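You operate a simulated robot arm through the tools that you are given. There is no shell and no other tool.

You run a simulated robot arm. Do the job below in one go: nothing can be reset, and whatever is moved stays where it is left.

TASK
Test the green can in the can tester, then switch it off.
Fine: it tests at a safe 12 V; plus to plus, dial at the can's F, clamp closed before it goes on; it stays clamped; test no other.

It is judged by the outcome, as a careful person would: the job done as asked, and still so three seconds after it is handed in. It fails if anything else is knocked over, pushed out of place, dropped, spilled or broken.

THE ROBOT
A 6-joint arm with a two-finger parallel gripper, fixed in place. Base frame: the origin is at the foot of the arm, x ahead of it, y to its left, z up; the work surface is at about z = 72.3. Readings come in cm, rad, newtons and seconds.
With the tool pointing down near the work surface it reaches from about 26 to 66 cm from the base axis. Its first joint turns from -1.152 to 1.152 rad. Payload 2.9 kg.
Tool frame: the origin (TCP) lies between the finger pads and is the grasp point; the fingertips stand 3 cm ahead of it; z points along the fingers, y is the line along which they close. Largest opening 11 cm; finger width 2, thickness 1; the body of the gripper, 4.8 by 11.2 cm, starts 5.5 cm behind the TCP.
Orientation is that of the tool frame in the base frame, as a unit quaternion [x, y, z, w]. With the fingers straight down and closing along the base's y, the tool's x points along the base's -x, its y along +y and its z along -z.

THE INTERFACE
- The arm moves only by the tool apply_moves. Its arguments are lists of equal length, an entry for each row: "linear": the shift along the tool's x, y, z in mm, a list of three; "delta_rot": the turn, a rotation vector about the tool's x, y, z in degrees, a list of three; "gripper": the gripper command, from -1 (shut) to 1 (fully open), values between in proportion. In form: {"linear": [[x, y, z], ...], "delta_rot": [[ax, ay, az], ...], "gripper": [gripper, ...]}. A call has 1 to 20 rows; each row is the pose to reach, as a shift and turn from the pose commanded when the call began, along the tool's axes at that moment. Each row takes 0.2 s and may step no farther than 5 cm and 0.15 rad from the row before; otherwise, or with a gripper value out of range, the whole call is refused. Where a pose cannot be reached the arm comes as near as it can. A force on the tool above 40 N (or 10 N above the force at the start of the call, whichever is more), or a blocked arm, ends the call early, and 0.2 s more pass. Each finger travels about 10.8 cm/s and halts on what it meets, pressing with about 36 N; the grip force reading is that of the motor and also rises with nothing between the fingers. The clock runs only during rows and for 0.2 s after the last one: add rows that repeat a pose to give the fingers time. The reply holds the time, the measured pose of the TCP, the force on the tool along the base axes, the opening and the grip force, in the units named above and with some noise, with the torque about the TCP (base axes, N m) and any sound that the robot's microphone picked up.
- Cameras (640 x 400 px; columns grow to the right, rows downward): "scene" is fixed at [8.59, 43.5, 139.65]; the picture's right is [-0.72, -0.70, 0.00], its down [-0.31, 0.32, -0.89] and it looks along [0.62, -0.64, -0.45] (base axes); focal length 341 px, centre (320, 200). "wrist" rides on the gripper at [7.2, 1.7, -10.3] in the tool frame; the picture's right is [-0.23, 0.97, 0.00], its down [-0.76, -0.18, -0.62] and it looks along [-0.61, -0.14, 0.78] (tool axes); focal length 222 px, centre (320, 200). There is no depth. A picture from a camera that has moved, and an enlarged one, comes with that camera's place and axes in the base frame and with its lens.
- camera(camera): a new picture of that camera. No time passes.
- inspect(camera, box): a new picture of the part [left, top, right, bottom] of that camera's present view, enlarged. No time passes.
- close_job(): hands the job in; it is judged then, once.

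Places have to be worked out from the pictures, the camera data and where the tool is seen. Open the gripper and draw the arm clear of the work before you hand the job in, unless the task says otherwise.

The tools are called after "Request:" as a command line: name --argument value ..., lists and objects as JSON in quotes. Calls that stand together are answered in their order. apply_moves: Moves the arm, as the interface text tells. Its arguments: {"type":"object","properties":{"linear":{"type":"array"},"delta_rot":{"type":"array"},"gripper":{"type":"array"}},"required":["linear","delta_rot","gripper"]} The other tools are called the same way: camera (camera) takes a picture; inspect (camera, box) takes an enlarged picture of a part of a camera's view; close_job () hands the job in.

At the start:

```text
time: 0.0
position: [45.46, -10.05, 123.49]
tool_rot: [0.0, 1.0, 0.0, -0.001]
contact_force: [0.0, -0.4, 0.4]
ft_torque: [0.01, 0.0, -0.01]
width: 11.0
grip_force: 0.1
```

scene: 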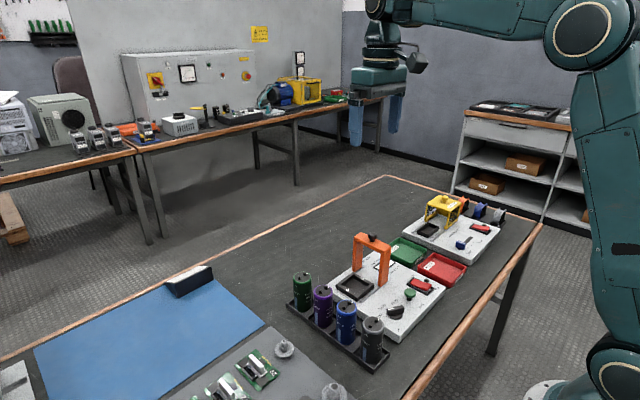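
wrist: 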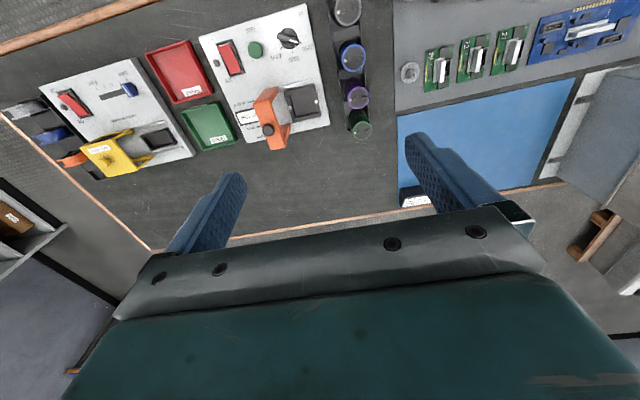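

I see a rack of four cans, a tester with orange clamp, dial, red switch, green button. I take enlarged pictures to read details.

Request:
inspect --camera "scene" --box '[280, 220, 480, 345]'

Request:
inspect --camera "wrist" --box '[190, 0, 390, 150]'

Request:
inspect --camera "scene" --box '[280, 260, 400, 375]'

Request:
inspect --camera "scene" --box '[400, 180, 520, 255]'

```text
3.20 times, centred on (380, 282) of scene
camera zoom: at [8.59, 43.5, 139.65], right [-0.72, -0.7, 0.0], down [-0.31, 0.32, -0.89], along [0.62, -0.64, -0.45], focal length 1090 px, centre (128, -64)
```

zoom: 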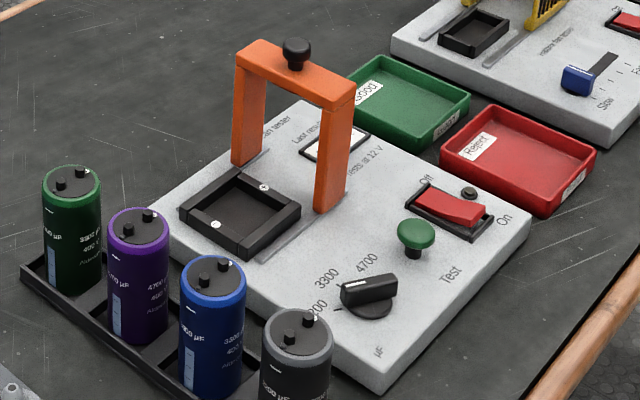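

```text
2.67 times, centred on (290, 75) of wrist
camera zoom: at [38.07, -8.4, 133.75], right [0.23, 0.97, 0.0], down [0.76, -0.18, 0.62], along [0.61, -0.14, -0.78], focal length 592 px, centre (400, 533)
```

zoom: 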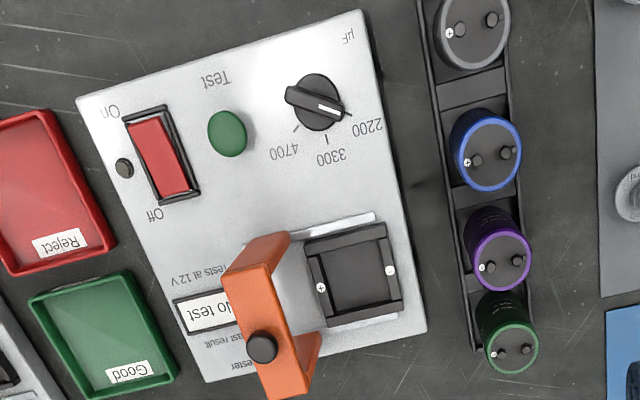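

```text
3.48 times, centred on (340, 318) of scene
camera zoom: at [8.59, 43.5, 139.65], right [-0.72, -0.7, 0.0], down [-0.31, 0.32, -0.89], along [0.62, -0.64, -0.45], focal length 1185 px, centre (250, -209)
```

zoom: 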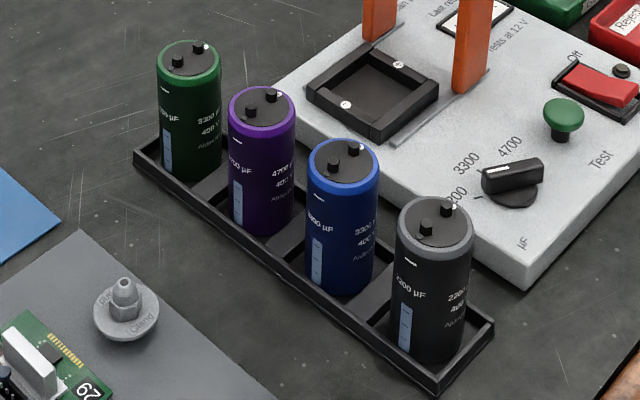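

```text
5.33 times, centred on (460, 218) of scene
camera zoom: at [8.59, 43.5, 139.65], right [-0.72, -0.7, 0.0], down [-0.31, 0.32, -0.89], along [0.62, -0.64, -0.45], focal length 1817 px, centre (-427, 107)
```

zoom: 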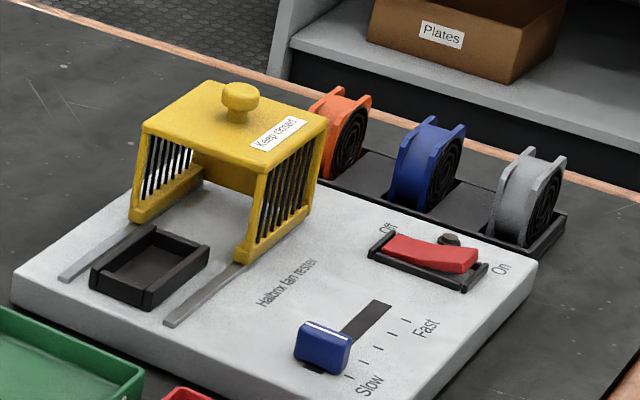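

The green can seems to read 3300 µF and the dial appears to be at 2200. I lower the tool about 18 cm over free space to view the labels, marks and rocker closer.

Request:
apply_moves --linear '[[0, 0, 45], [0, 0, 90], [0, 0, 135], [0, 0, 180], [0, 0, 180]]' --delta_rot '[[0, 0, 0], [0, 0, 0], [0, 0, 0], [0, 0, 0], [0, 0, 0]]' --gripper '[1, 1, 1, 1, 1]'

Request:
camera --camera "wrist"

Request:
camera --camera "scene"

```text
time: 1.2
position: [45.33, -10.13, 105.36]
tool_rot: [0.0, 1.0, 0.001, 0.001]
contact_force: [0.9, 0.0, 0.8]
ft_torque: [-0.01, -0.03, -0.02]
width: 10.98
grip_force: 0.0
```

```text
taken
camera wrist: at [38.02, -8.43, 115.61], right [0.23, 0.97, 0.0], down [0.76, -0.18, 0.62], along [0.61, -0.14, -0.78], focal length 222 px, centre (320, 200)
```

wrist: 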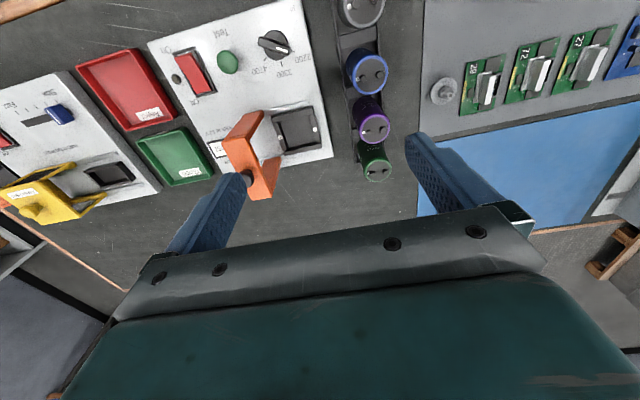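

```text
taken
```

scene: 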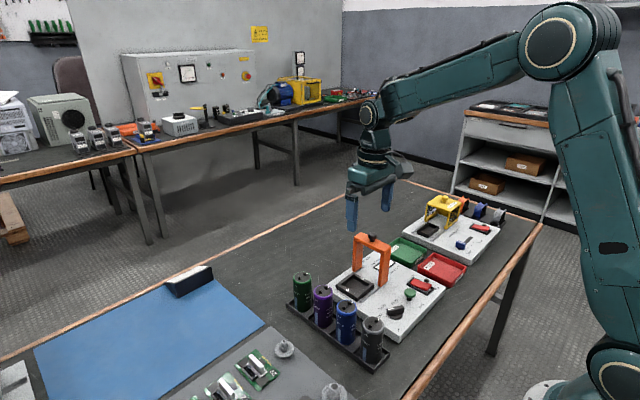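

I take closer enlargements of the tester and the cans from this pose.

Request:
inspect --camera "wrist" --box '[210, 80, 340, 200]'

Request:
inspect --camera "wrist" --box '[150, 0, 330, 110]'

Request:
inspect --camera "wrist" --box '[325, 80, 415, 190]'

Request:
inspect --camera "scene" --box '[285, 260, 345, 320]'

Request:
inspect --camera "scene" --box '[325, 225, 455, 345]'

```text
3.33 times, centred on (275, 140) of wrist
camera zoom: at [38.02, -8.43, 115.61], right [0.23, 0.97, 0.0], down [0.76, -0.18, 0.62], along [0.61, -0.14, -0.78], focal length 740 px, centre (470, 400)
```

zoom: 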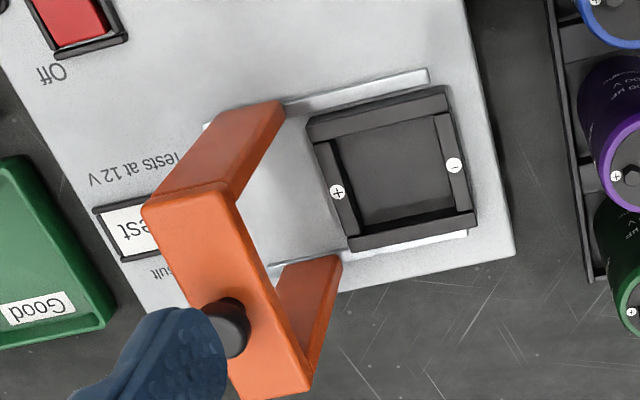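

```text
3.56 times, centred on (240, 55) of wrist
camera zoom: at [38.02, -8.43, 115.61], right [0.23, 0.97, 0.0], down [0.76, -0.18, 0.62], along [0.61, -0.14, -0.78], focal length 790 px, centre (604, 716)
```

zoom: 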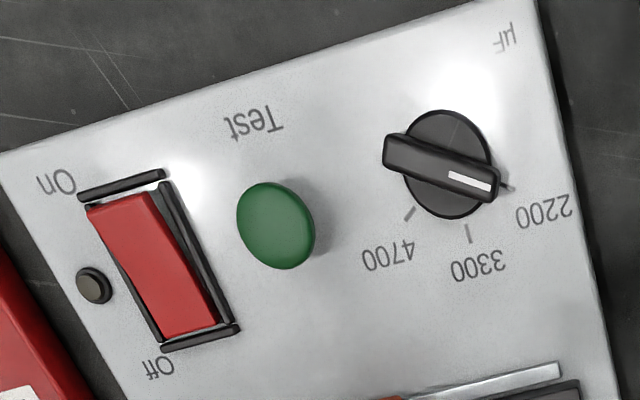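

```text
3.64 times, centred on (370, 135) of wrist
camera zoom: at [38.02, -8.43, 115.61], right [0.23, 0.97, 0.0], down [0.76, -0.18, 0.62], along [0.61, -0.14, -0.78], focal length 808 px, centre (138, 436)
```

zoom: 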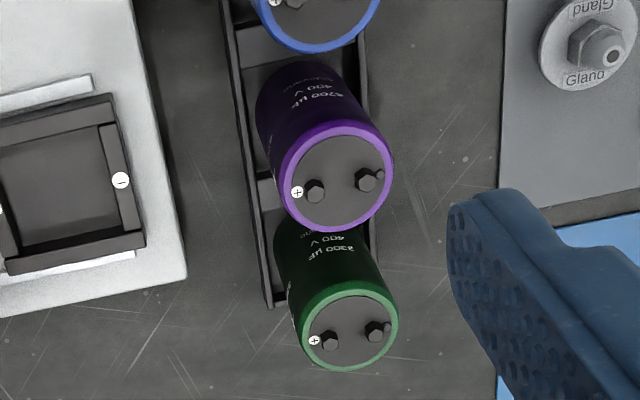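

```text
6.67 times, centred on (315, 290) of scene
camera zoom: at [8.59, 43.5, 139.65], right [-0.72, -0.7, 0.0], down [-0.31, 0.32, -0.89], along [0.62, -0.64, -0.45], focal length 2271 px, centre (353, -400)
```

zoom: 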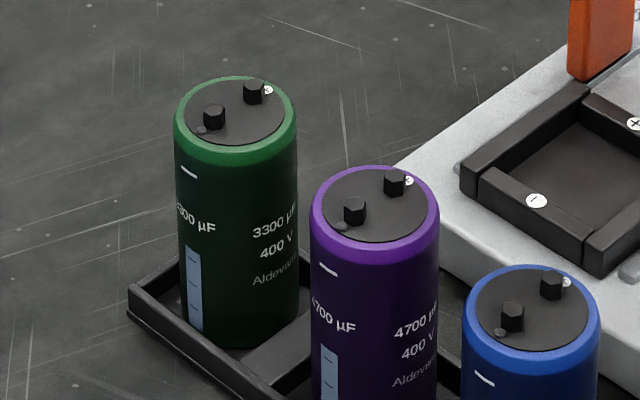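

```text
3.33 times, centred on (390, 285) of scene
camera zoom: at [8.59, 43.5, 139.65], right [-0.72, -0.7, 0.0], down [-0.31, 0.32, -0.89], along [0.62, -0.64, -0.45], focal length 1135 px, centre (87, -83)
```

zoom: 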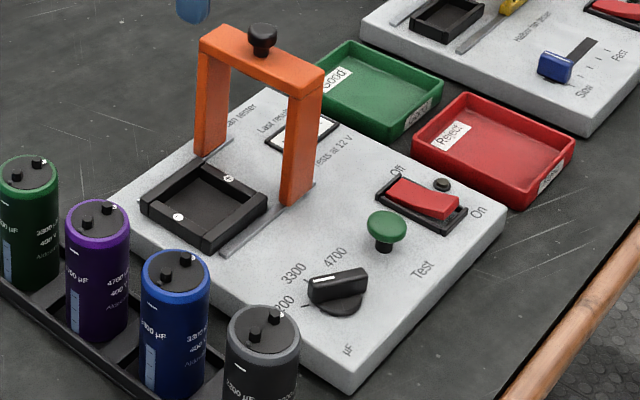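

Labels confirm the green can is 3300 µF, plus towards -y, and the socket's plus is also towards -y. The dial is at 2200, centre ≈ (39.05, -15.2), bar top z ≈ 77.2, and it must turn about 57° to 3300. I go above the dial, turning the gripper across the bar.

Request:
apply_moves --linear '[[8, -6, 25], [16, -13, 50], [24, -19, 75], [32, -26, 100], [40, -32, 125], [48, -39, 150], [56, -45, 175], [63, -51, 195], [63, -51, 195]]' --delta_rot '[[0, 0, -7.2], [0, 0, -14.4], [0, 0, -21.6], [0, 0, -28.8], [0, 0, -36], [0, 0, -43.2], [0, 0, -50.4], [0, 0, -58], [0, 0, -58]]' --gripper '[0.5, 0, -0.45, -0.45, -0.45, -0.45, -0.45, -0.45, -0.45]'

Request:
camera --camera "wrist"

Request:
inspect --camera "scene" --box '[325, 200, 485, 345]'

```text
time: 3.2
position: [39.18, -15.38, 85.89]
tool_rot: [-0.486, 0.874, -0.001, 0.0]
contact_force: [-0.2, 0.0, -0.9]
ft_torque: [0.0, -0.01, -0.01]
width: 3.02
grip_force: 0.1
```

```text
taken
camera wrist: at [33.77, -20.64, 96.24], right [-0.71, 0.71, 0.0], down [0.55, 0.55, 0.62], along [0.44, 0.44, -0.78], focal length 222 px, centre (320, 200)
```

wrist: 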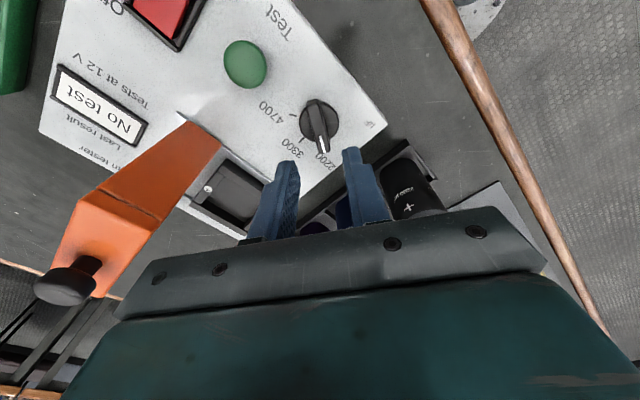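

```text
2.76 times, centred on (405, 272) of scene
camera zoom: at [8.59, 43.5, 139.65], right [-0.72, -0.7, 0.0], down [-0.31, 0.32, -0.89], along [0.62, -0.64, -0.45], focal length 940 px, centre (86, 0)
```

zoom: 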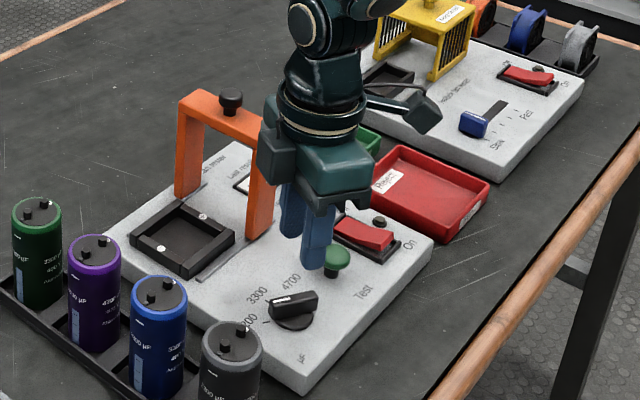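

The gripper is over the dial, closing line across the bar. I enlarge the dial view to refine its centre before descending.

Request:
inspect --camera "wrist" --box '[250, 70, 400, 190]'

```text
3.33 times, centred on (325, 130) of wrist
camera zoom: at [33.77, -20.64, 96.24], right [-0.71, 0.71, 0.0], down [0.55, 0.55, 0.62], along [0.44, 0.44, -0.78], focal length 740 px, centre (303, 433)
```

zoom: 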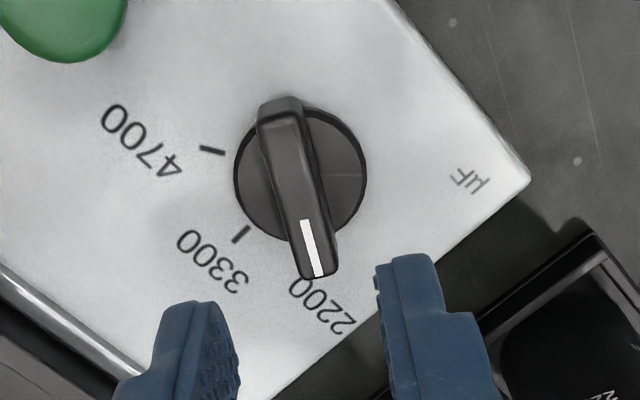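

The bar centre comes out at about (38.9, -15.5), so a small shift; I descend until the tips are about 1 cm above the panel and close on the bar.

Request:
apply_moves --linear '[[2.6, 1.5, 20], [2.6, 1.5, 40], [2.6, 1.5, 55], [2.6, 1.5, 66], [2.6, 1.5, 66], [2.6, 1.5, 66], [2.6, 1.5, 66], [2.6, 1.5, 66]]' --delta_rot '[[0, 0, 0], [0, 0, 0], [0, 0, 0], [0, 0, 0], [0, 0, 0], [0, 0, 0], [0, 0, 0], [0, 0, 0]]' --gripper '[-0.45, -0.45, -0.45, -0.45, -0.7, -0.9, -1, -1]'

Request:
camera --camera "wrist"

```text
time: 5.0
position: [39.09, -15.59, 79.28]
tool_rot: [-0.484, 0.875, -0.004, 0.003]
contact_force: [20.6, -17.1, -9.6]
ft_torque: [-0.4, -0.13, -0.04]
width: 1.18
grip_force: 45.1
```

```text
taken
camera wrist: at [33.62, -20.76, 89.58], right [-0.7, 0.71, -0.01], down [0.55, 0.55, 0.63], along [0.45, 0.44, -0.78], focal length 222 px, centre (320, 200)
```

wrist: 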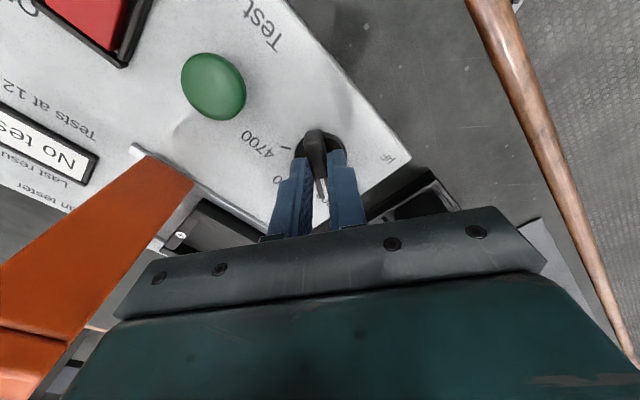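

The bar is gripped but there is a sideways force of about 27 N along minus tool-y; I shift about 1.5 mm that way to relieve it.

Request:
apply_moves --linear '[[0, -0.8, 0], [0, -1.5, 0]]' --delta_rot '[[0, 0, 0], [0, 0, 0]]' --gripper '[-1, -1]'

```text
time: 5.6
position: [39.15, -15.56, 79.33]
tool_rot: [-0.484, 0.875, -0.003, 0.001]
contact_force: [13.5, -19.2, -6.6]
ft_torque: [0.3, -0.69, 0.01]
width: 1.17
grip_force: 44.7
```

Force fell a bit, so I carry on in the same direction by 3 mm and look at the reading.

Request:
apply_moves --linear '[[0, -1.5, 0], [0, -3, 0], [0, -3, 0]]' --delta_rot '[[0, 0, 0], [0, 0, 0], [0, 0, 0]]' --gripper '[-1, -1, -1]'

Request:
inspect --camera "wrist" --box '[250, 100, 400, 250]'

```text
time: 6.4
position: [39.09, -15.61, 79.21]
tool_rot: [-0.485, 0.875, 0.001, -0.001]
contact_force: [1.1, -12.3, 10.0]
ft_torque: [-0.14, -0.16, -0.03]
width: 1.17
grip_force: 45.1
```

```text
2.67 times, centred on (325, 175) of wrist
camera zoom: at [33.77, -20.84, 89.61], right [-0.71, 0.71, 0.0], down [0.56, 0.55, 0.62], along [0.44, 0.44, -0.78], focal length 592 px, centre (307, 267)
```

zoom: 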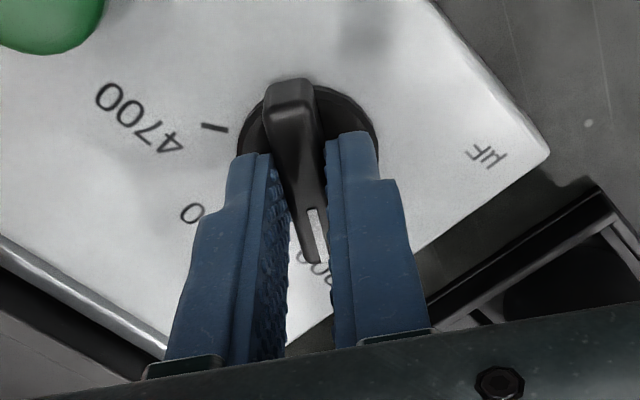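

The grip is well centred on the bar now. I turn +58° about the tool axis to bring the pointer to 3300.

Request:
apply_moves --linear '[[0, 0, 0], [0, 0, 0], [0, 0, 0], [0, 0, 0], [0, 0, 0], [0, 0, 0], [0, 0, 0], [0, 0, 0], [0, 0, 0], [0, 0, 0], [0, 0, 0]]' --delta_rot '[[0, 0, 6], [0, 0, 12], [0, 0, 18], [0, 0, 24], [0, 0, 30], [0, 0, 36], [0, 0, 42], [0, 0, 48], [0, 0, 54], [0, 0, 58], [0, 0, 58]]' --gripper '[-1, -1, -1, -1, -1, -1, -1, -1, -1, -1, -1]'

Request:
inspect --camera "wrist" --box '[220, 60, 420, 250]'

Request:
inspect --camera "scene" --box '[345, 260, 445, 345]'

```text
time: 8.8
position: [39.15, -15.46, 79.2]
tool_rot: [0.001, 1.0, 0.001, -0.003]
contact_force: [-19.7, 4.6, 11.0]
ft_torque: [0.05, -0.36, -0.01]
width: 1.17
grip_force: 44.4
```

```text
2.11 times, centred on (320, 155) of wrist
camera zoom: at [31.78, -13.79, 89.64], right [0.23, 0.97, 0.0], down [0.76, -0.18, 0.62], along [0.6, -0.14, -0.79], focal length 468 px, centre (320, 295)
```

zoom: 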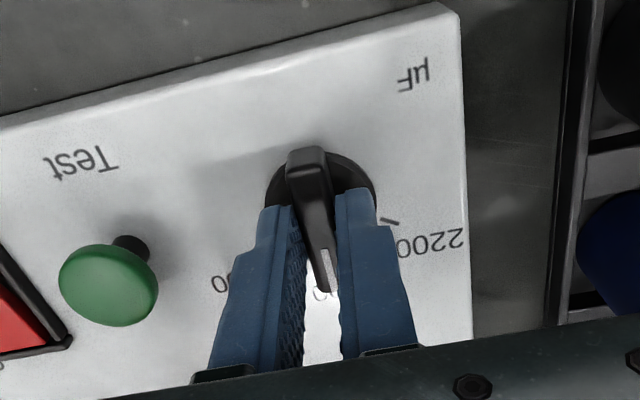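

```text
4.71 times, centred on (395, 302) of scene
camera zoom: at [8.53, 43.52, 139.65], right [-0.72, -0.7, 0.0], down [-0.31, 0.32, -0.89], along [0.62, -0.64, -0.45], focal length 1603 px, centre (-33, -282)
```

zoom: 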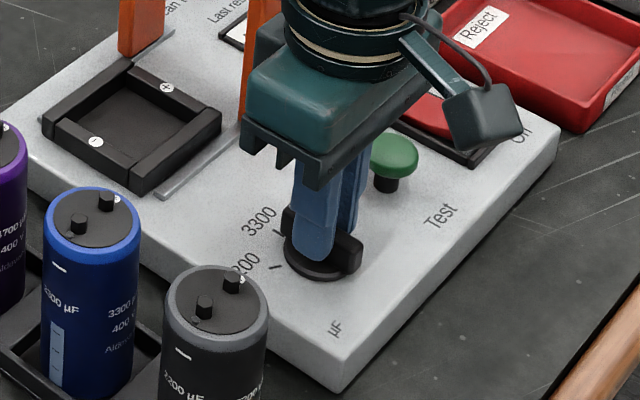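

The bar followed to point along +x. I open and rise 8 cm to check where the pointer rests.

Request:
apply_moves --linear '[[0, 0, 0], [0, 0, 0], [0, 0, -15], [0, 0, -40], [0, 0, -80], [0, 0, -80]]' --delta_rot '[[0, 0, 0], [0, 0, 0], [0, 0, 0], [0, 0, 0], [0, 0, 0], [0, 0, 0]]' --gripper '[-0.6, -0.5, -0.5, -0.5, -0.5, -0.5]'

Request:
inspect --camera "wrist" --box '[220, 50, 420, 200]'

Request:
camera --camera "wrist"

```text
time: 10.2
position: [39.26, -15.56, 87.24]
tool_rot: [0.0, 1.0, 0.001, 0.0]
contact_force: [-0.8, -0.7, -0.5]
ft_torque: [0.0, -0.01, 0.02]
width: 2.76
grip_force: 0.0
```

```text
2.67 times, centred on (320, 125) of wrist
camera zoom: at [31.92, -13.88, 97.64], right [0.23, 0.97, 0.0], down [0.76, -0.18, 0.62], along [0.61, -0.14, -0.78], focal length 592 px, centre (320, 400)
```

zoom: 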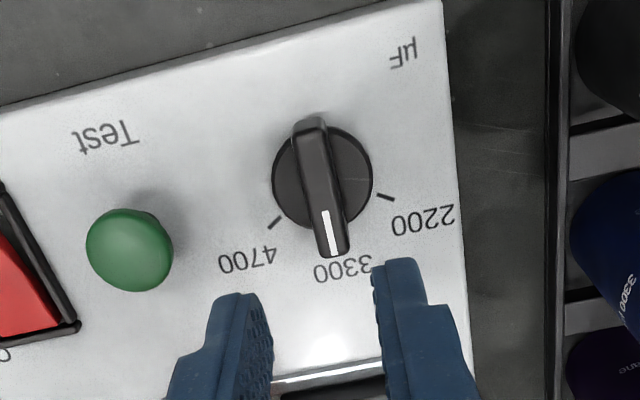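

```text
taken
camera wrist: at [31.92, -13.88, 97.64], right [0.23, 0.97, 0.0], down [0.76, -0.18, 0.62], along [0.61, -0.14, -0.78], focal length 222 px, centre (320, 200)
```

wrist: 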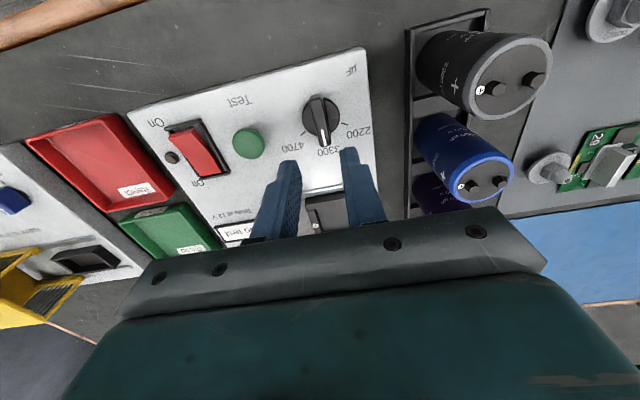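

The pointer is on 3300. Next I lift and go above the green can at about (60.0, -3.1), turning the gripper 90° so that it closes along x, which keeps the body clear of the clamp later.

Request:
apply_moves --linear '[[0, 0, -40], [0, 0, -80], [0, 0, -118], [-23, 14, -118], [-46, 28, -118], [-69, 42, -118], [-92, 56, -118], [-115, 70, -118], [-138, 84, -118], [-161, 98, -118], [-184, 112, -118], [-206, 124, -118], [-206, 124, -118], [-206, 124, -118]]' --delta_rot '[[0, 0, 7.5], [0, 0, 15], [0, 0, 22.5], [0, 0, 30], [0, 0, 37.5], [0, 0, 45], [0, 0, 52.5], [0, 0, 60], [0, 0, 67.5], [0, 0, 75], [0, 0, 82.5], [0, 0, 90], [0, 0, 90], [0, 0, 90]]' --gripper '[-0.5, -0.4, -0.3, -0.2, -0.1, 0, 0.1, 0.18, 0.18, 0.18, 0.18, 0.18, 0.18, 0.18]'

Request:
camera --camera "wrist"

Request:
camera --camera "scene"

```text
time: 13.2
position: [59.9, -3.26, 99.08]
tool_rot: [0.707, 0.707, 0.0, 0.0]
contact_force: [-0.8, 0.3, 0.3]
ft_torque: [-0.04, 0.01, -0.02]
width: 6.49
grip_force: 0.0
```

```text
taken
camera wrist: at [61.55, 4.09, 109.42], right [0.97, -0.23, 0.0], down [-0.18, -0.76, 0.62], along [-0.14, -0.61, -0.78], focal length 222 px, centre (320, 200)
```

wrist: 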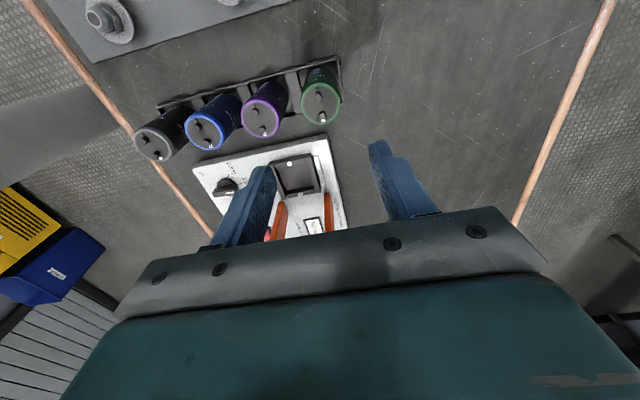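

```text
taken
```

scene: 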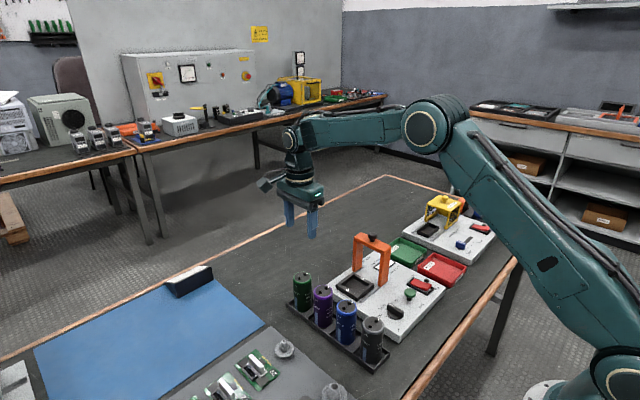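

Request:
inspect --camera "wrist" --box '[240, 50, 380, 210]'

```text
2.50 times, centred on (310, 130) of wrist
camera zoom: at [61.55, 4.09, 109.42], right [0.97, -0.23, 0.0], down [-0.18, -0.76, 0.62], along [-0.14, -0.61, -0.78], focal length 555 px, centre (345, 375)
```

zoom: 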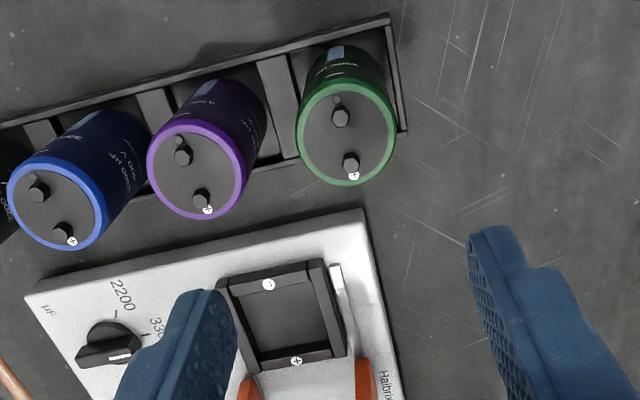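

The can's top centre is at (60.0, -3.15), matching the earlier estimate, and its axis is parallel to the socket's. I descend so the tips pass 5 cm down its sides and close.

Request:
apply_moves --linear '[[1, 1, 45], [1, 1, 90], [1, 1, 130], [1, 1, 160], [1, 1, 188], [1, 1, 188]]' --delta_rot '[[0, 0, 0], [0, 0, 0], [0, 0, 0], [0, 0, 0], [0, 0, 0], [0, 0, 0]]' --gripper '[0.18, 0.18, 0.18, 0.18, 0.18, 0.18]'

Request:
camera --camera "wrist"

Request:
inspect --camera "scene" --box '[260, 220, 360, 340]'

```text
time: 14.6
position: [60.04, -3.15, 80.33]
tool_rot: [0.707, 0.707, 0.0, 0.0]
contact_force: [-0.7, -0.5, 0.7]
ft_torque: [0.01, 0.02, 0.02]
width: 6.49
grip_force: 0.1
```

```text
taken
camera wrist: at [61.51, 4.1, 90.64], right [0.97, -0.23, 0.0], down [-0.18, -0.76, 0.62], along [-0.14, -0.61, -0.78], focal length 222 px, centre (320, 200)
```

wrist: 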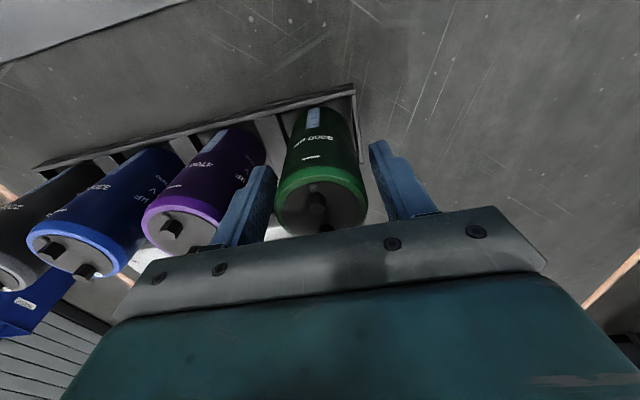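

```text
3.33 times, centred on (310, 280) of scene
camera zoom: at [8.59, 43.5, 139.65], right [-0.72, -0.7, 0.0], down [-0.31, 0.32, -0.89], along [0.62, -0.64, -0.45], focal length 1135 px, centre (353, -67)
```

zoom: 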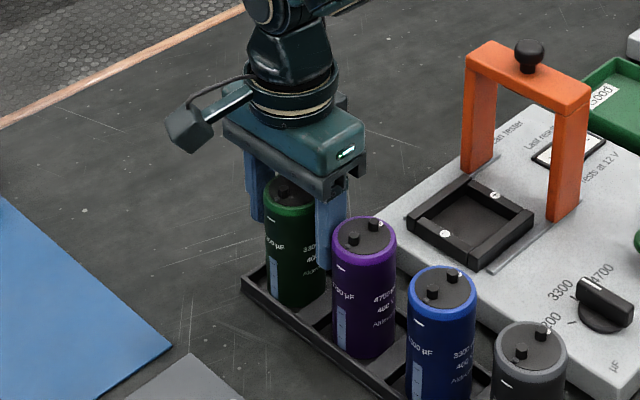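

The can stands between the fingers with clearance to the purple one. I close the gripper.

Request:
apply_moves --linear '[[0, 0, 0], [0, 0, 0], [0, 0, 0], [0, 0, 0]]' --delta_rot '[[0, 0, 0], [0, 0, 0], [0, 0, 0], [0, 0, 0]]' --gripper '[0, -0.15, -0.3, -0.3]'

```text
time: 15.6
position: [59.95, -3.17, 80.38]
tool_rot: [0.708, 0.707, 0.001, 0.001]
contact_force: [0.6, -0.1, 0.0]
ft_torque: [0.01, -0.04, -0.01]
width: 4.68
grip_force: 36.5
```

Firmly gripped at 4.7 cm width. I lift straight up about 12 cm.

Request:
apply_moves --linear '[[0, 0, -15], [0, 0, -40], [0, 0, -70], [0, 0, -100], [0, 0, -125], [0, 0, -125]]' --delta_rot '[[0, 0, 0], [0, 0, 0], [0, 0, 0], [0, 0, 0], [0, 0, 0], [0, 0, 0]]' --gripper '[-0.5, -0.5, -0.5, -0.5, -0.5, -0.5]'

Request:
camera --camera "wrist"

Request:
inspect --camera "scene" --box '[240, 160, 400, 330]'

```text
time: 17.0
position: [59.87, -3.18, 92.85]
tool_rot: [0.707, 0.707, -0.001, 0.0]
contact_force: [0.3, -1.0, -2.3]
ft_torque: [0.0, -0.01, 0.01]
width: 4.68
grip_force: 36.3
```

```text
taken
camera wrist: at [61.42, 4.18, 103.19], right [0.97, -0.23, 0.0], down [-0.18, -0.76, 0.62], along [-0.14, -0.61, -0.78], focal length 222 px, centre (320, 200)
```

wrist: 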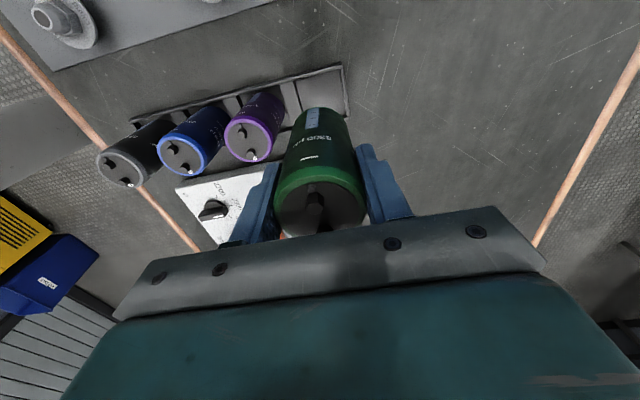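

```text
2.35 times, centred on (320, 245) of scene
camera zoom: at [8.59, 43.5, 139.65], right [-0.72, -0.7, 0.0], down [-0.31, 0.32, -0.89], along [0.62, -0.64, -0.45], focal length 802 px, centre (320, 94)
```

zoom: 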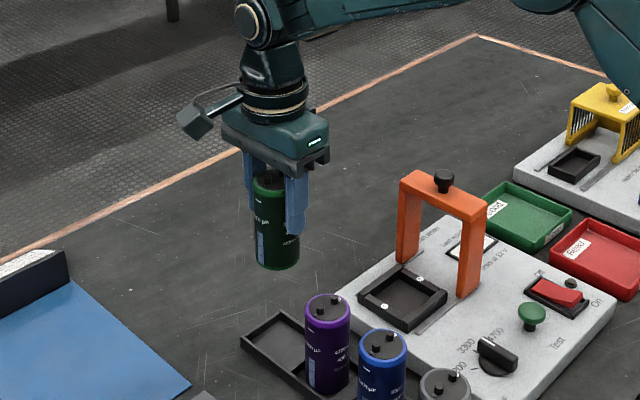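

The can is hanging level and clear of the rack. I move it over the socket at about (52.5, -16.0), still high.

Request:
apply_moves --linear '[[-25, -14, 0], [-50, -28, 0], [-75, -42, 0], [-100, -56, 0], [-128, -73, 0], [-128, -73, 0], [-128, -73, 0]]' --delta_rot '[[0, 0, 0], [0, 0, 0], [0, 0, 0], [0, 0, 0], [0, 0, 0], [0, 0, 0], [0, 0, 0]]' --gripper '[-0.5, -0.5, -0.5, -0.5, -0.5, -0.5, -0.5]'

Request:
camera --camera "wrist"

Request:
inspect --camera "scene" --box '[310, 200, 430, 320]'

```text
time: 18.6
position: [52.74, -15.83, 92.77]
tool_rot: [0.707, 0.707, 0.0, 0.0]
contact_force: [-0.5, 0.4, -2.4]
ft_torque: [0.01, -0.01, 0.02]
width: 4.69
grip_force: 35.9
```

```text
taken
camera wrist: at [54.34, -8.49, 103.15], right [0.97, -0.23, 0.0], down [-0.18, -0.76, 0.62], along [-0.14, -0.61, -0.78], focal length 222 px, centre (320, 200)
```

wrist: 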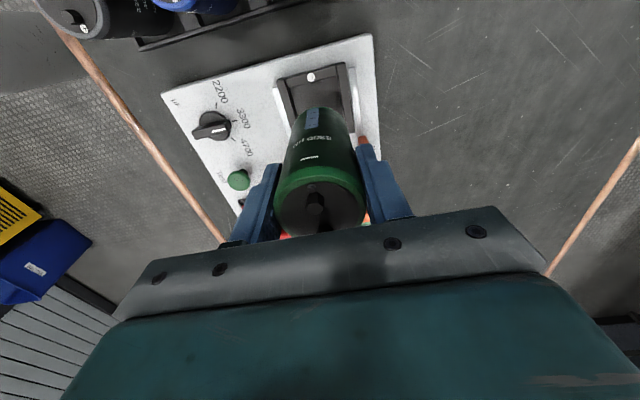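

```text
3.33 times, centred on (370, 260) of scene
camera zoom: at [8.59, 43.5, 139.65], right [-0.72, -0.7, 0.0], down [-0.31, 0.32, -0.89], along [0.62, -0.64, -0.45], focal length 1135 px, centre (153, 0)
```

zoom: 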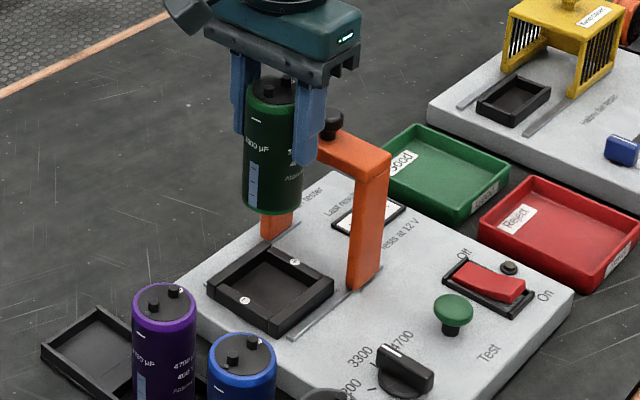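

I enlarge the socket view to measure its position relative to the held can.

Request:
inspect --camera "wrist" --box '[250, 30, 400, 150]'

Request:
inspect --camera "scene" --box '[345, 220, 425, 305]'

```text
3.33 times, centred on (325, 90) of wrist
camera zoom: at [54.34, -8.49, 103.15], right [0.97, -0.23, 0.0], down [-0.18, -0.76, 0.62], along [-0.14, -0.61, -0.78], focal length 740 px, centre (303, 567)
```

zoom: 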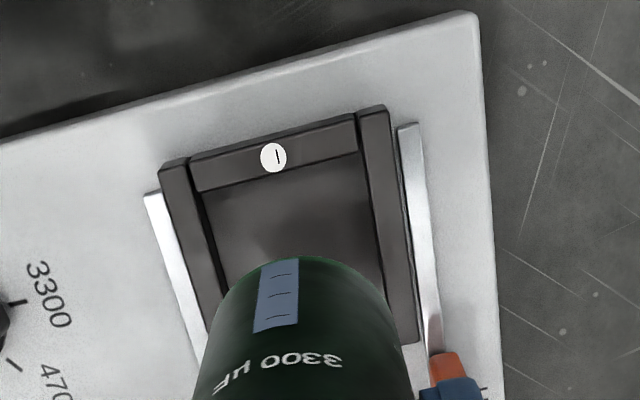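

```text
4.71 times, centred on (385, 262) of scene
camera zoom: at [8.59, 43.5, 139.65], right [-0.72, -0.7, 0.0], down [-0.31, 0.32, -0.89], along [0.62, -0.64, -0.45], focal length 1603 px, centre (14, -94)
```

zoom: 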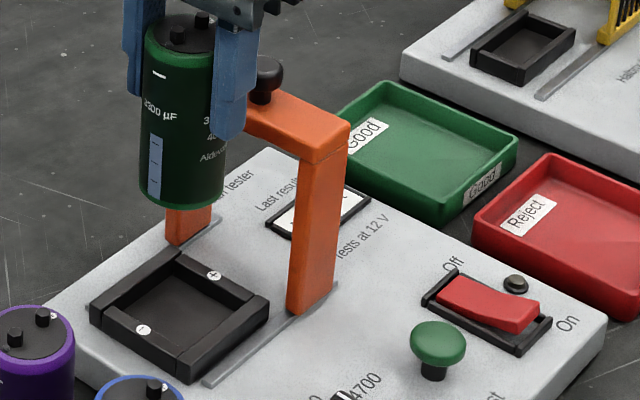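

The socket centre is about 1 mm in -x and 2.7 mm in -y from the held can. I correct that and descend to about 1.5 cm above seating.

Request:
apply_moves --linear '[[-2.7, -1, 0], [-2.7, -1, 25], [-2.7, -1, 50], [-2.7, -1, 72], [-2.7, -1, 72]]' --delta_rot '[[0, 0, 0], [0, 0, 0], [0, 0, 0], [0, 0, 0], [0, 0, 0]]' --gripper '[-0.5, -0.5, -0.5, -0.5, -0.5]'

Request:
inspect --camera "scene" --box '[325, 230, 405, 305]'

Request:
camera --camera "wrist"

```text
time: 19.8
position: [52.48, -16.18, 85.67]
tool_rot: [0.707, 0.707, 0.0, 0.0]
contact_force: [0.8, 0.0, -2.3]
ft_torque: [-0.03, 0.01, 0.01]
width: 4.69
grip_force: 36.0
```

```text
5.33 times, centred on (365, 268) of scene
camera zoom: at [8.59, 43.5, 139.65], right [-0.72, -0.7, 0.0], down [-0.31, 0.32, -0.89], along [0.62, -0.64, -0.45], focal length 1817 px, centre (80, -160)
```

zoom: 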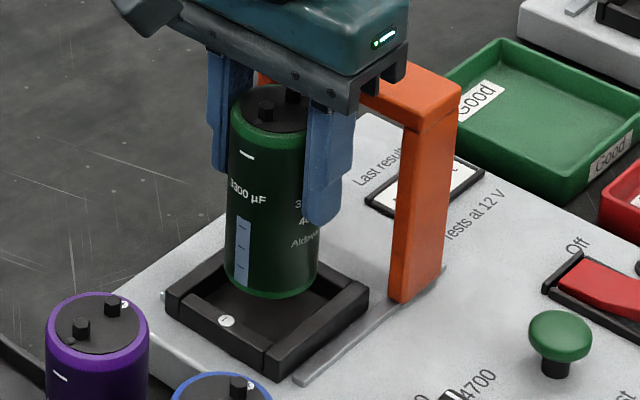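

```text
taken
camera wrist: at [54.1, -8.83, 96.01], right [0.97, -0.23, 0.0], down [-0.18, -0.76, 0.62], along [-0.14, -0.61, -0.78], focal length 222 px, centre (320, 200)
```

wrist: 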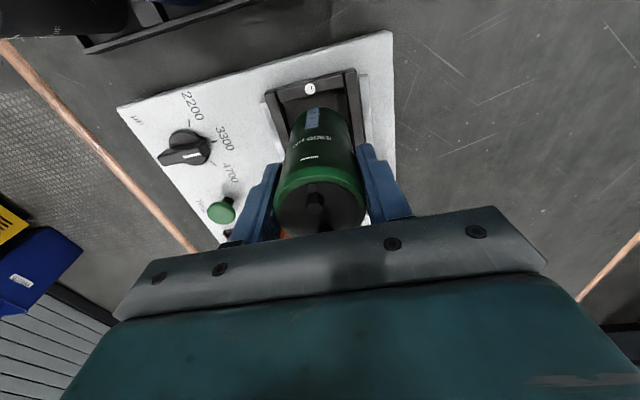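

Request:
inspect --camera "wrist" --box '[255, 60, 385, 160]'

```text
4.00 times, centred on (320, 110) of wrist
camera zoom: at [54.1, -8.83, 96.01], right [0.97, -0.23, 0.0], down [-0.18, -0.76, 0.62], along [-0.14, -0.61, -0.78], focal length 888 px, centre (320, 560)
```

zoom: 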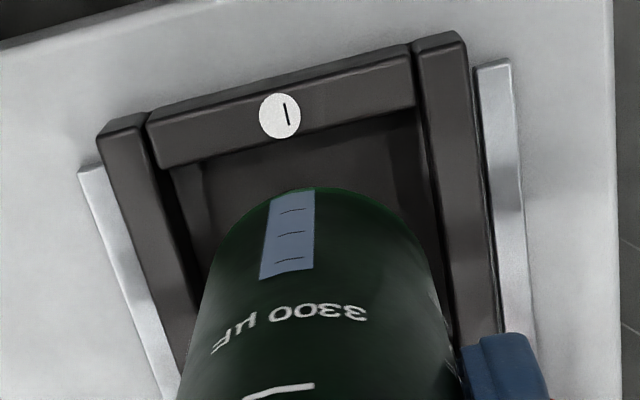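

Alignment is within about 1 mm. I lower 22 mm more and check force before seating.

Request:
apply_moves --linear '[[0, 0.5, 10], [0, 0.5, 18], [0, 0.5, 22], [0, 0.5, 22]]' --delta_rot '[[0, 0, 0], [0, 0, 0], [0, 0, 0], [0, 0, 0]]' --gripper '[-0.5, -0.5, -0.5, -0.5]'

Request:
inspect --camera "scene" --box '[325, 230, 405, 305]'

```text
time: 20.8
position: [52.59, -16.2, 83.3]
tool_rot: [0.707, 0.707, 0.0, 0.0]
contact_force: [-0.4, 0.4, -2.1]
ft_torque: [-0.01, 0.02, 0.02]
width: 4.69
grip_force: 35.6
```

```text
5.33 times, centred on (365, 268) of scene
camera zoom: at [8.59, 43.5, 139.65], right [-0.72, -0.7, 0.0], down [-0.31, 0.32, -0.89], along [0.62, -0.64, -0.45], focal length 1817 px, centre (80, -160)
```

zoom: 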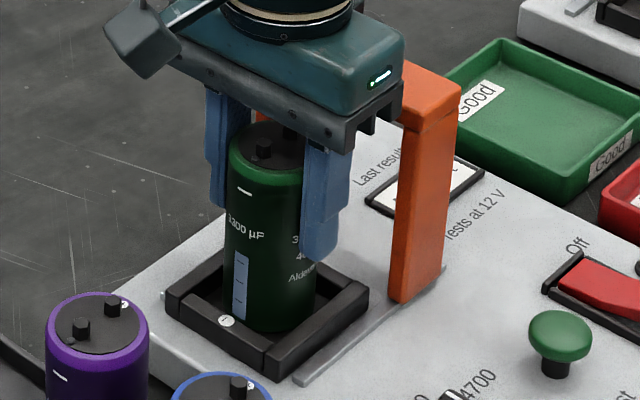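

The can is inside the socket walls with no contact yet. I lower in 1 mm steps watching the force.

Request:
apply_moves --linear '[[0, 0, 1], [0, 0, 2], [0, 0, 3], [0, 0, 3]]' --delta_rot '[[0, 0, 0], [0, 0, 0], [0, 0, 0], [0, 0, 0]]' --gripper '[-0.5, -0.5, -0.5, -0.5]'

```text
time: 21.8
position: [52.51, -16.17, 83.25]
tool_rot: [0.707, 0.707, 0.001, 0.001]
contact_force: [-7.0, 2.3, 23.8]
ft_torque: [0.34, 0.71, -0.03]
width: 4.69
grip_force: 35.5
```

There is about 24 N upward contact, not at the rim distance of a wall, so probably the floor. I look before releasing.

Request:
inspect --camera "scene" --box '[340, 260, 390, 305]'

Request:
inspect --camera "wrist" --box '[255, 60, 385, 160]'

```text
8.89 times, centred on (365, 282) of scene
camera zoom: at [8.53, 43.52, 139.65], right [-0.72, -0.7, 0.0], down [-0.31, 0.32, -0.89], along [0.62, -0.64, -0.45], focal length 3028 px, centre (-80, -533)
```

zoom: 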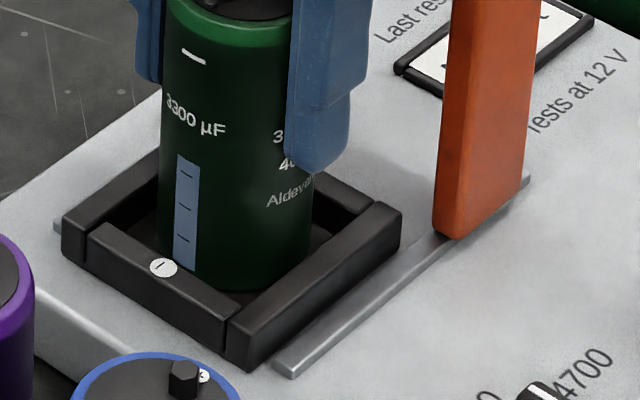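

```text
4.00 times, centred on (320, 110) of wrist
camera zoom: at [54.13, -8.86, 93.62], right [0.97, -0.23, 0.0], down [-0.18, -0.76, 0.62], along [-0.14, -0.61, -0.78], focal length 888 px, centre (320, 560)
```

zoom: 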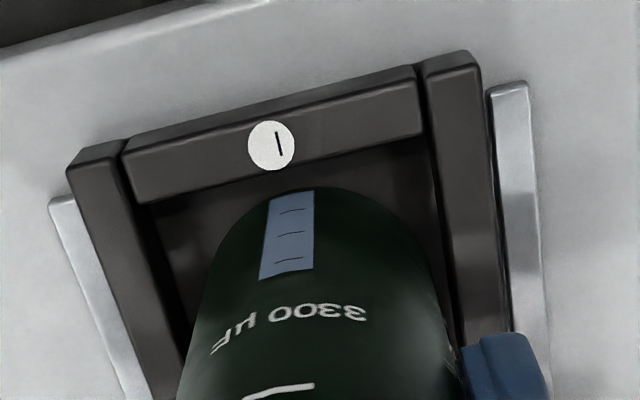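

The can stands on the socket floor inside all four walls, plus to plus. I relieve the pressure by 2 mm, then open gently.

Request:
apply_moves --linear '[[0, 0, -1], [0, 0, -1.5], [0, 0, -1.5], [0, 0, -1.5], [0, 0, -1.5], [0, 0, -1.5]]' --delta_rot '[[0, 0, 0], [0, 0, 0], [0, 0, 0], [0, 0, 0], [0, 0, 0], [0, 0, 0]]' --gripper '[-0.5, -0.5, -0.15, -0.05, 0.1, 0.2]'

Request:
inspect --camera "scene" --box '[325, 230, 405, 305]'

```text
time: 23.2
position: [52.54, -16.08, 83.12]
tool_rot: [0.707, 0.707, 0.0, 0.0]
contact_force: [0.0, -0.2, -0.4]
ft_torque: [0.02, 0.02, -0.02]
width: 6.61
grip_force: 0.1
```

```text
5.33 times, centred on (365, 268) of scene
camera zoom: at [8.59, 43.5, 139.65], right [-0.72, -0.7, 0.0], down [-0.31, 0.32, -0.89], along [0.62, -0.64, -0.45], focal length 1817 px, centre (80, -160)
```

zoom: 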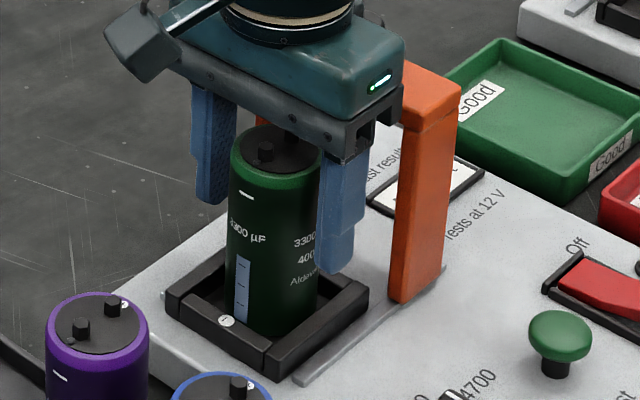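

The can is released and standing. I rise straight up 16 cm and look at it from above.

Request:
apply_moves --linear '[[0, 0, -30], [0, 0, -70], [0, 0, -115], [0, 0, -160], [0, 0, -160]]' --delta_rot '[[0, 0, 0], [0, 0, 0], [0, 0, 0], [0, 0, 0], [0, 0, 0]]' --gripper '[0.2, 0.2, 0.2, 0.2, 0.2]'

Request:
camera --camera "wrist"

Request:
inspect --camera "scene" --box '[325, 210, 445, 320]'

Request:
inspect --camera "wrist" --box '[240, 60, 400, 230]'

```text
time: 24.4
position: [52.39, -16.19, 99.13]
tool_rot: [0.707, 0.707, 0.0, -0.001]
contact_force: [-0.1, 0.2, -0.2]
ft_torque: [-0.02, 0.0, -0.02]
width: 6.59
grip_force: 0.0
```

```text
taken
camera wrist: at [54.04, -8.88, 109.48], right [0.97, -0.23, 0.0], down [-0.18, -0.76, 0.62], along [-0.14, -0.61, -0.78], focal length 222 px, centre (320, 200)
```

wrist: 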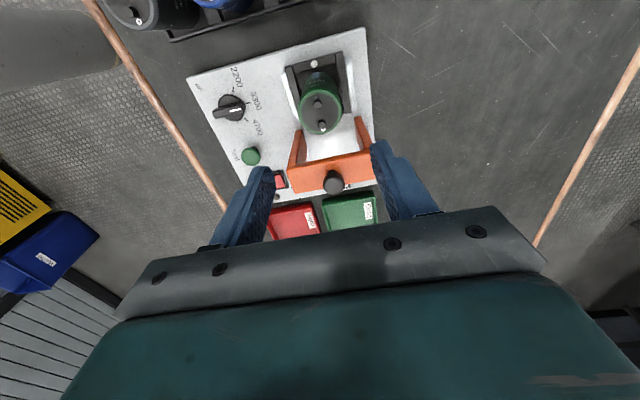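

```text
3.64 times, centred on (385, 265) of scene
camera zoom: at [8.59, 43.5, 139.65], right [-0.72, -0.7, 0.0], down [-0.31, 0.32, -0.89], along [0.62, -0.64, -0.45], focal length 1239 px, centre (84, -36)
```

zoom: 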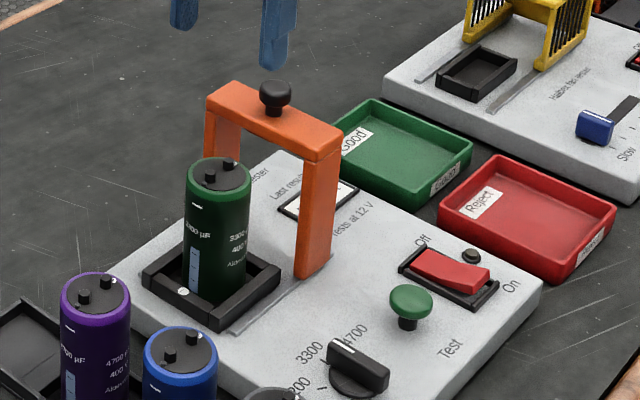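

```text
2.35 times, centred on (320, 145) of wrist
camera zoom: at [54.04, -8.88, 109.48], right [0.97, -0.23, 0.0], down [-0.18, -0.76, 0.62], along [-0.14, -0.61, -0.78], focal length 523 px, centre (320, 329)
```

zoom: 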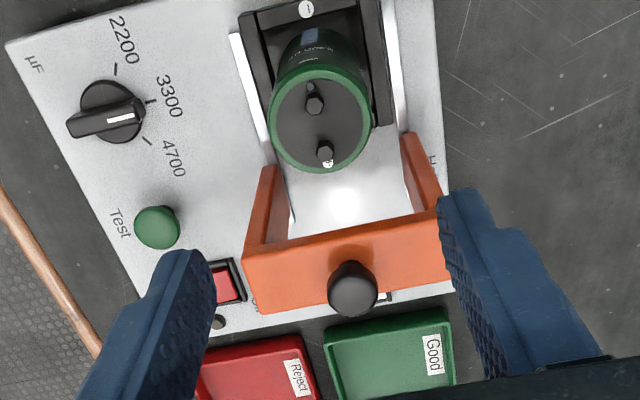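

The can sits in the socket with plus towards the plus mark. Clamp knob is at about (52.5, -22.3), top z ≈ 90; I move above it and check the dial closely meanwhile.

Request:
apply_moves --linear '[[-20, 0, 0], [-40, 0, 0], [-61, 0, 0], [-61, 0, 20], [-61, 0, 20]]' --delta_rot '[[0, 0, 0], [0, 0, 0], [0, 0, 0], [0, 0, 0], [0, 0, 0]]' --gripper '[0.1, 0, -0.1, -0.1, -0.1]'

Request:
camera --camera "wrist"

Request:
inspect --camera "scene" --box '[325, 190, 445, 320]'

Request:
inspect --camera "scene" --box '[365, 275, 435, 325]'

```text
time: 25.6
position: [52.61, -22.24, 97.29]
tool_rot: [0.707, 0.707, -0.001, 0.0]
contact_force: [0.2, -1.1, 0.5]
ft_torque: [0.02, 0.01, -0.01]
width: 4.92
grip_force: 0.1
```

```text
taken
camera wrist: at [54.15, -14.97, 107.56], right [0.97, -0.23, 0.0], down [-0.18, -0.76, 0.62], along [-0.14, -0.61, -0.78], focal length 222 px, centre (320, 200)
```

wrist: 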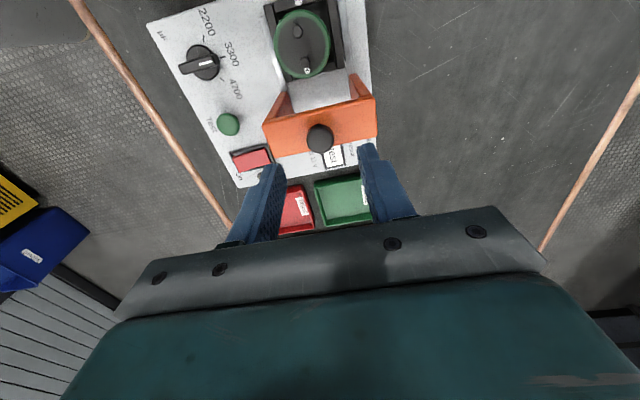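

```text
3.08 times, centred on (385, 255) of scene
camera zoom: at [8.59, 43.5, 139.65], right [-0.72, -0.7, 0.0], down [-0.31, 0.32, -0.89], along [0.62, -0.64, -0.45], focal length 1048 px, centre (120, 31)
```

zoom: 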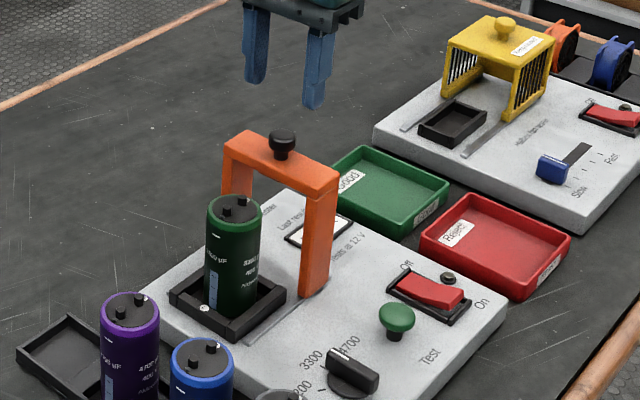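

```text
8.00 times, centred on (400, 300) of scene
camera zoom: at [8.59, 43.5, 139.65], right [-0.72, -0.7, 0.0], down [-0.31, 0.32, -0.89], along [0.62, -0.64, -0.45], focal length 2725 px, centre (-320, -600)
```

zoom: 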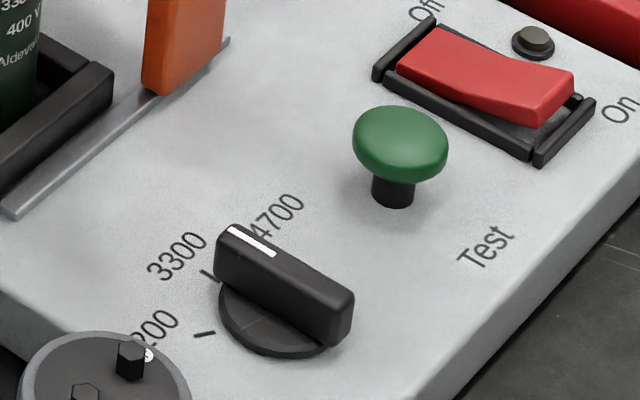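

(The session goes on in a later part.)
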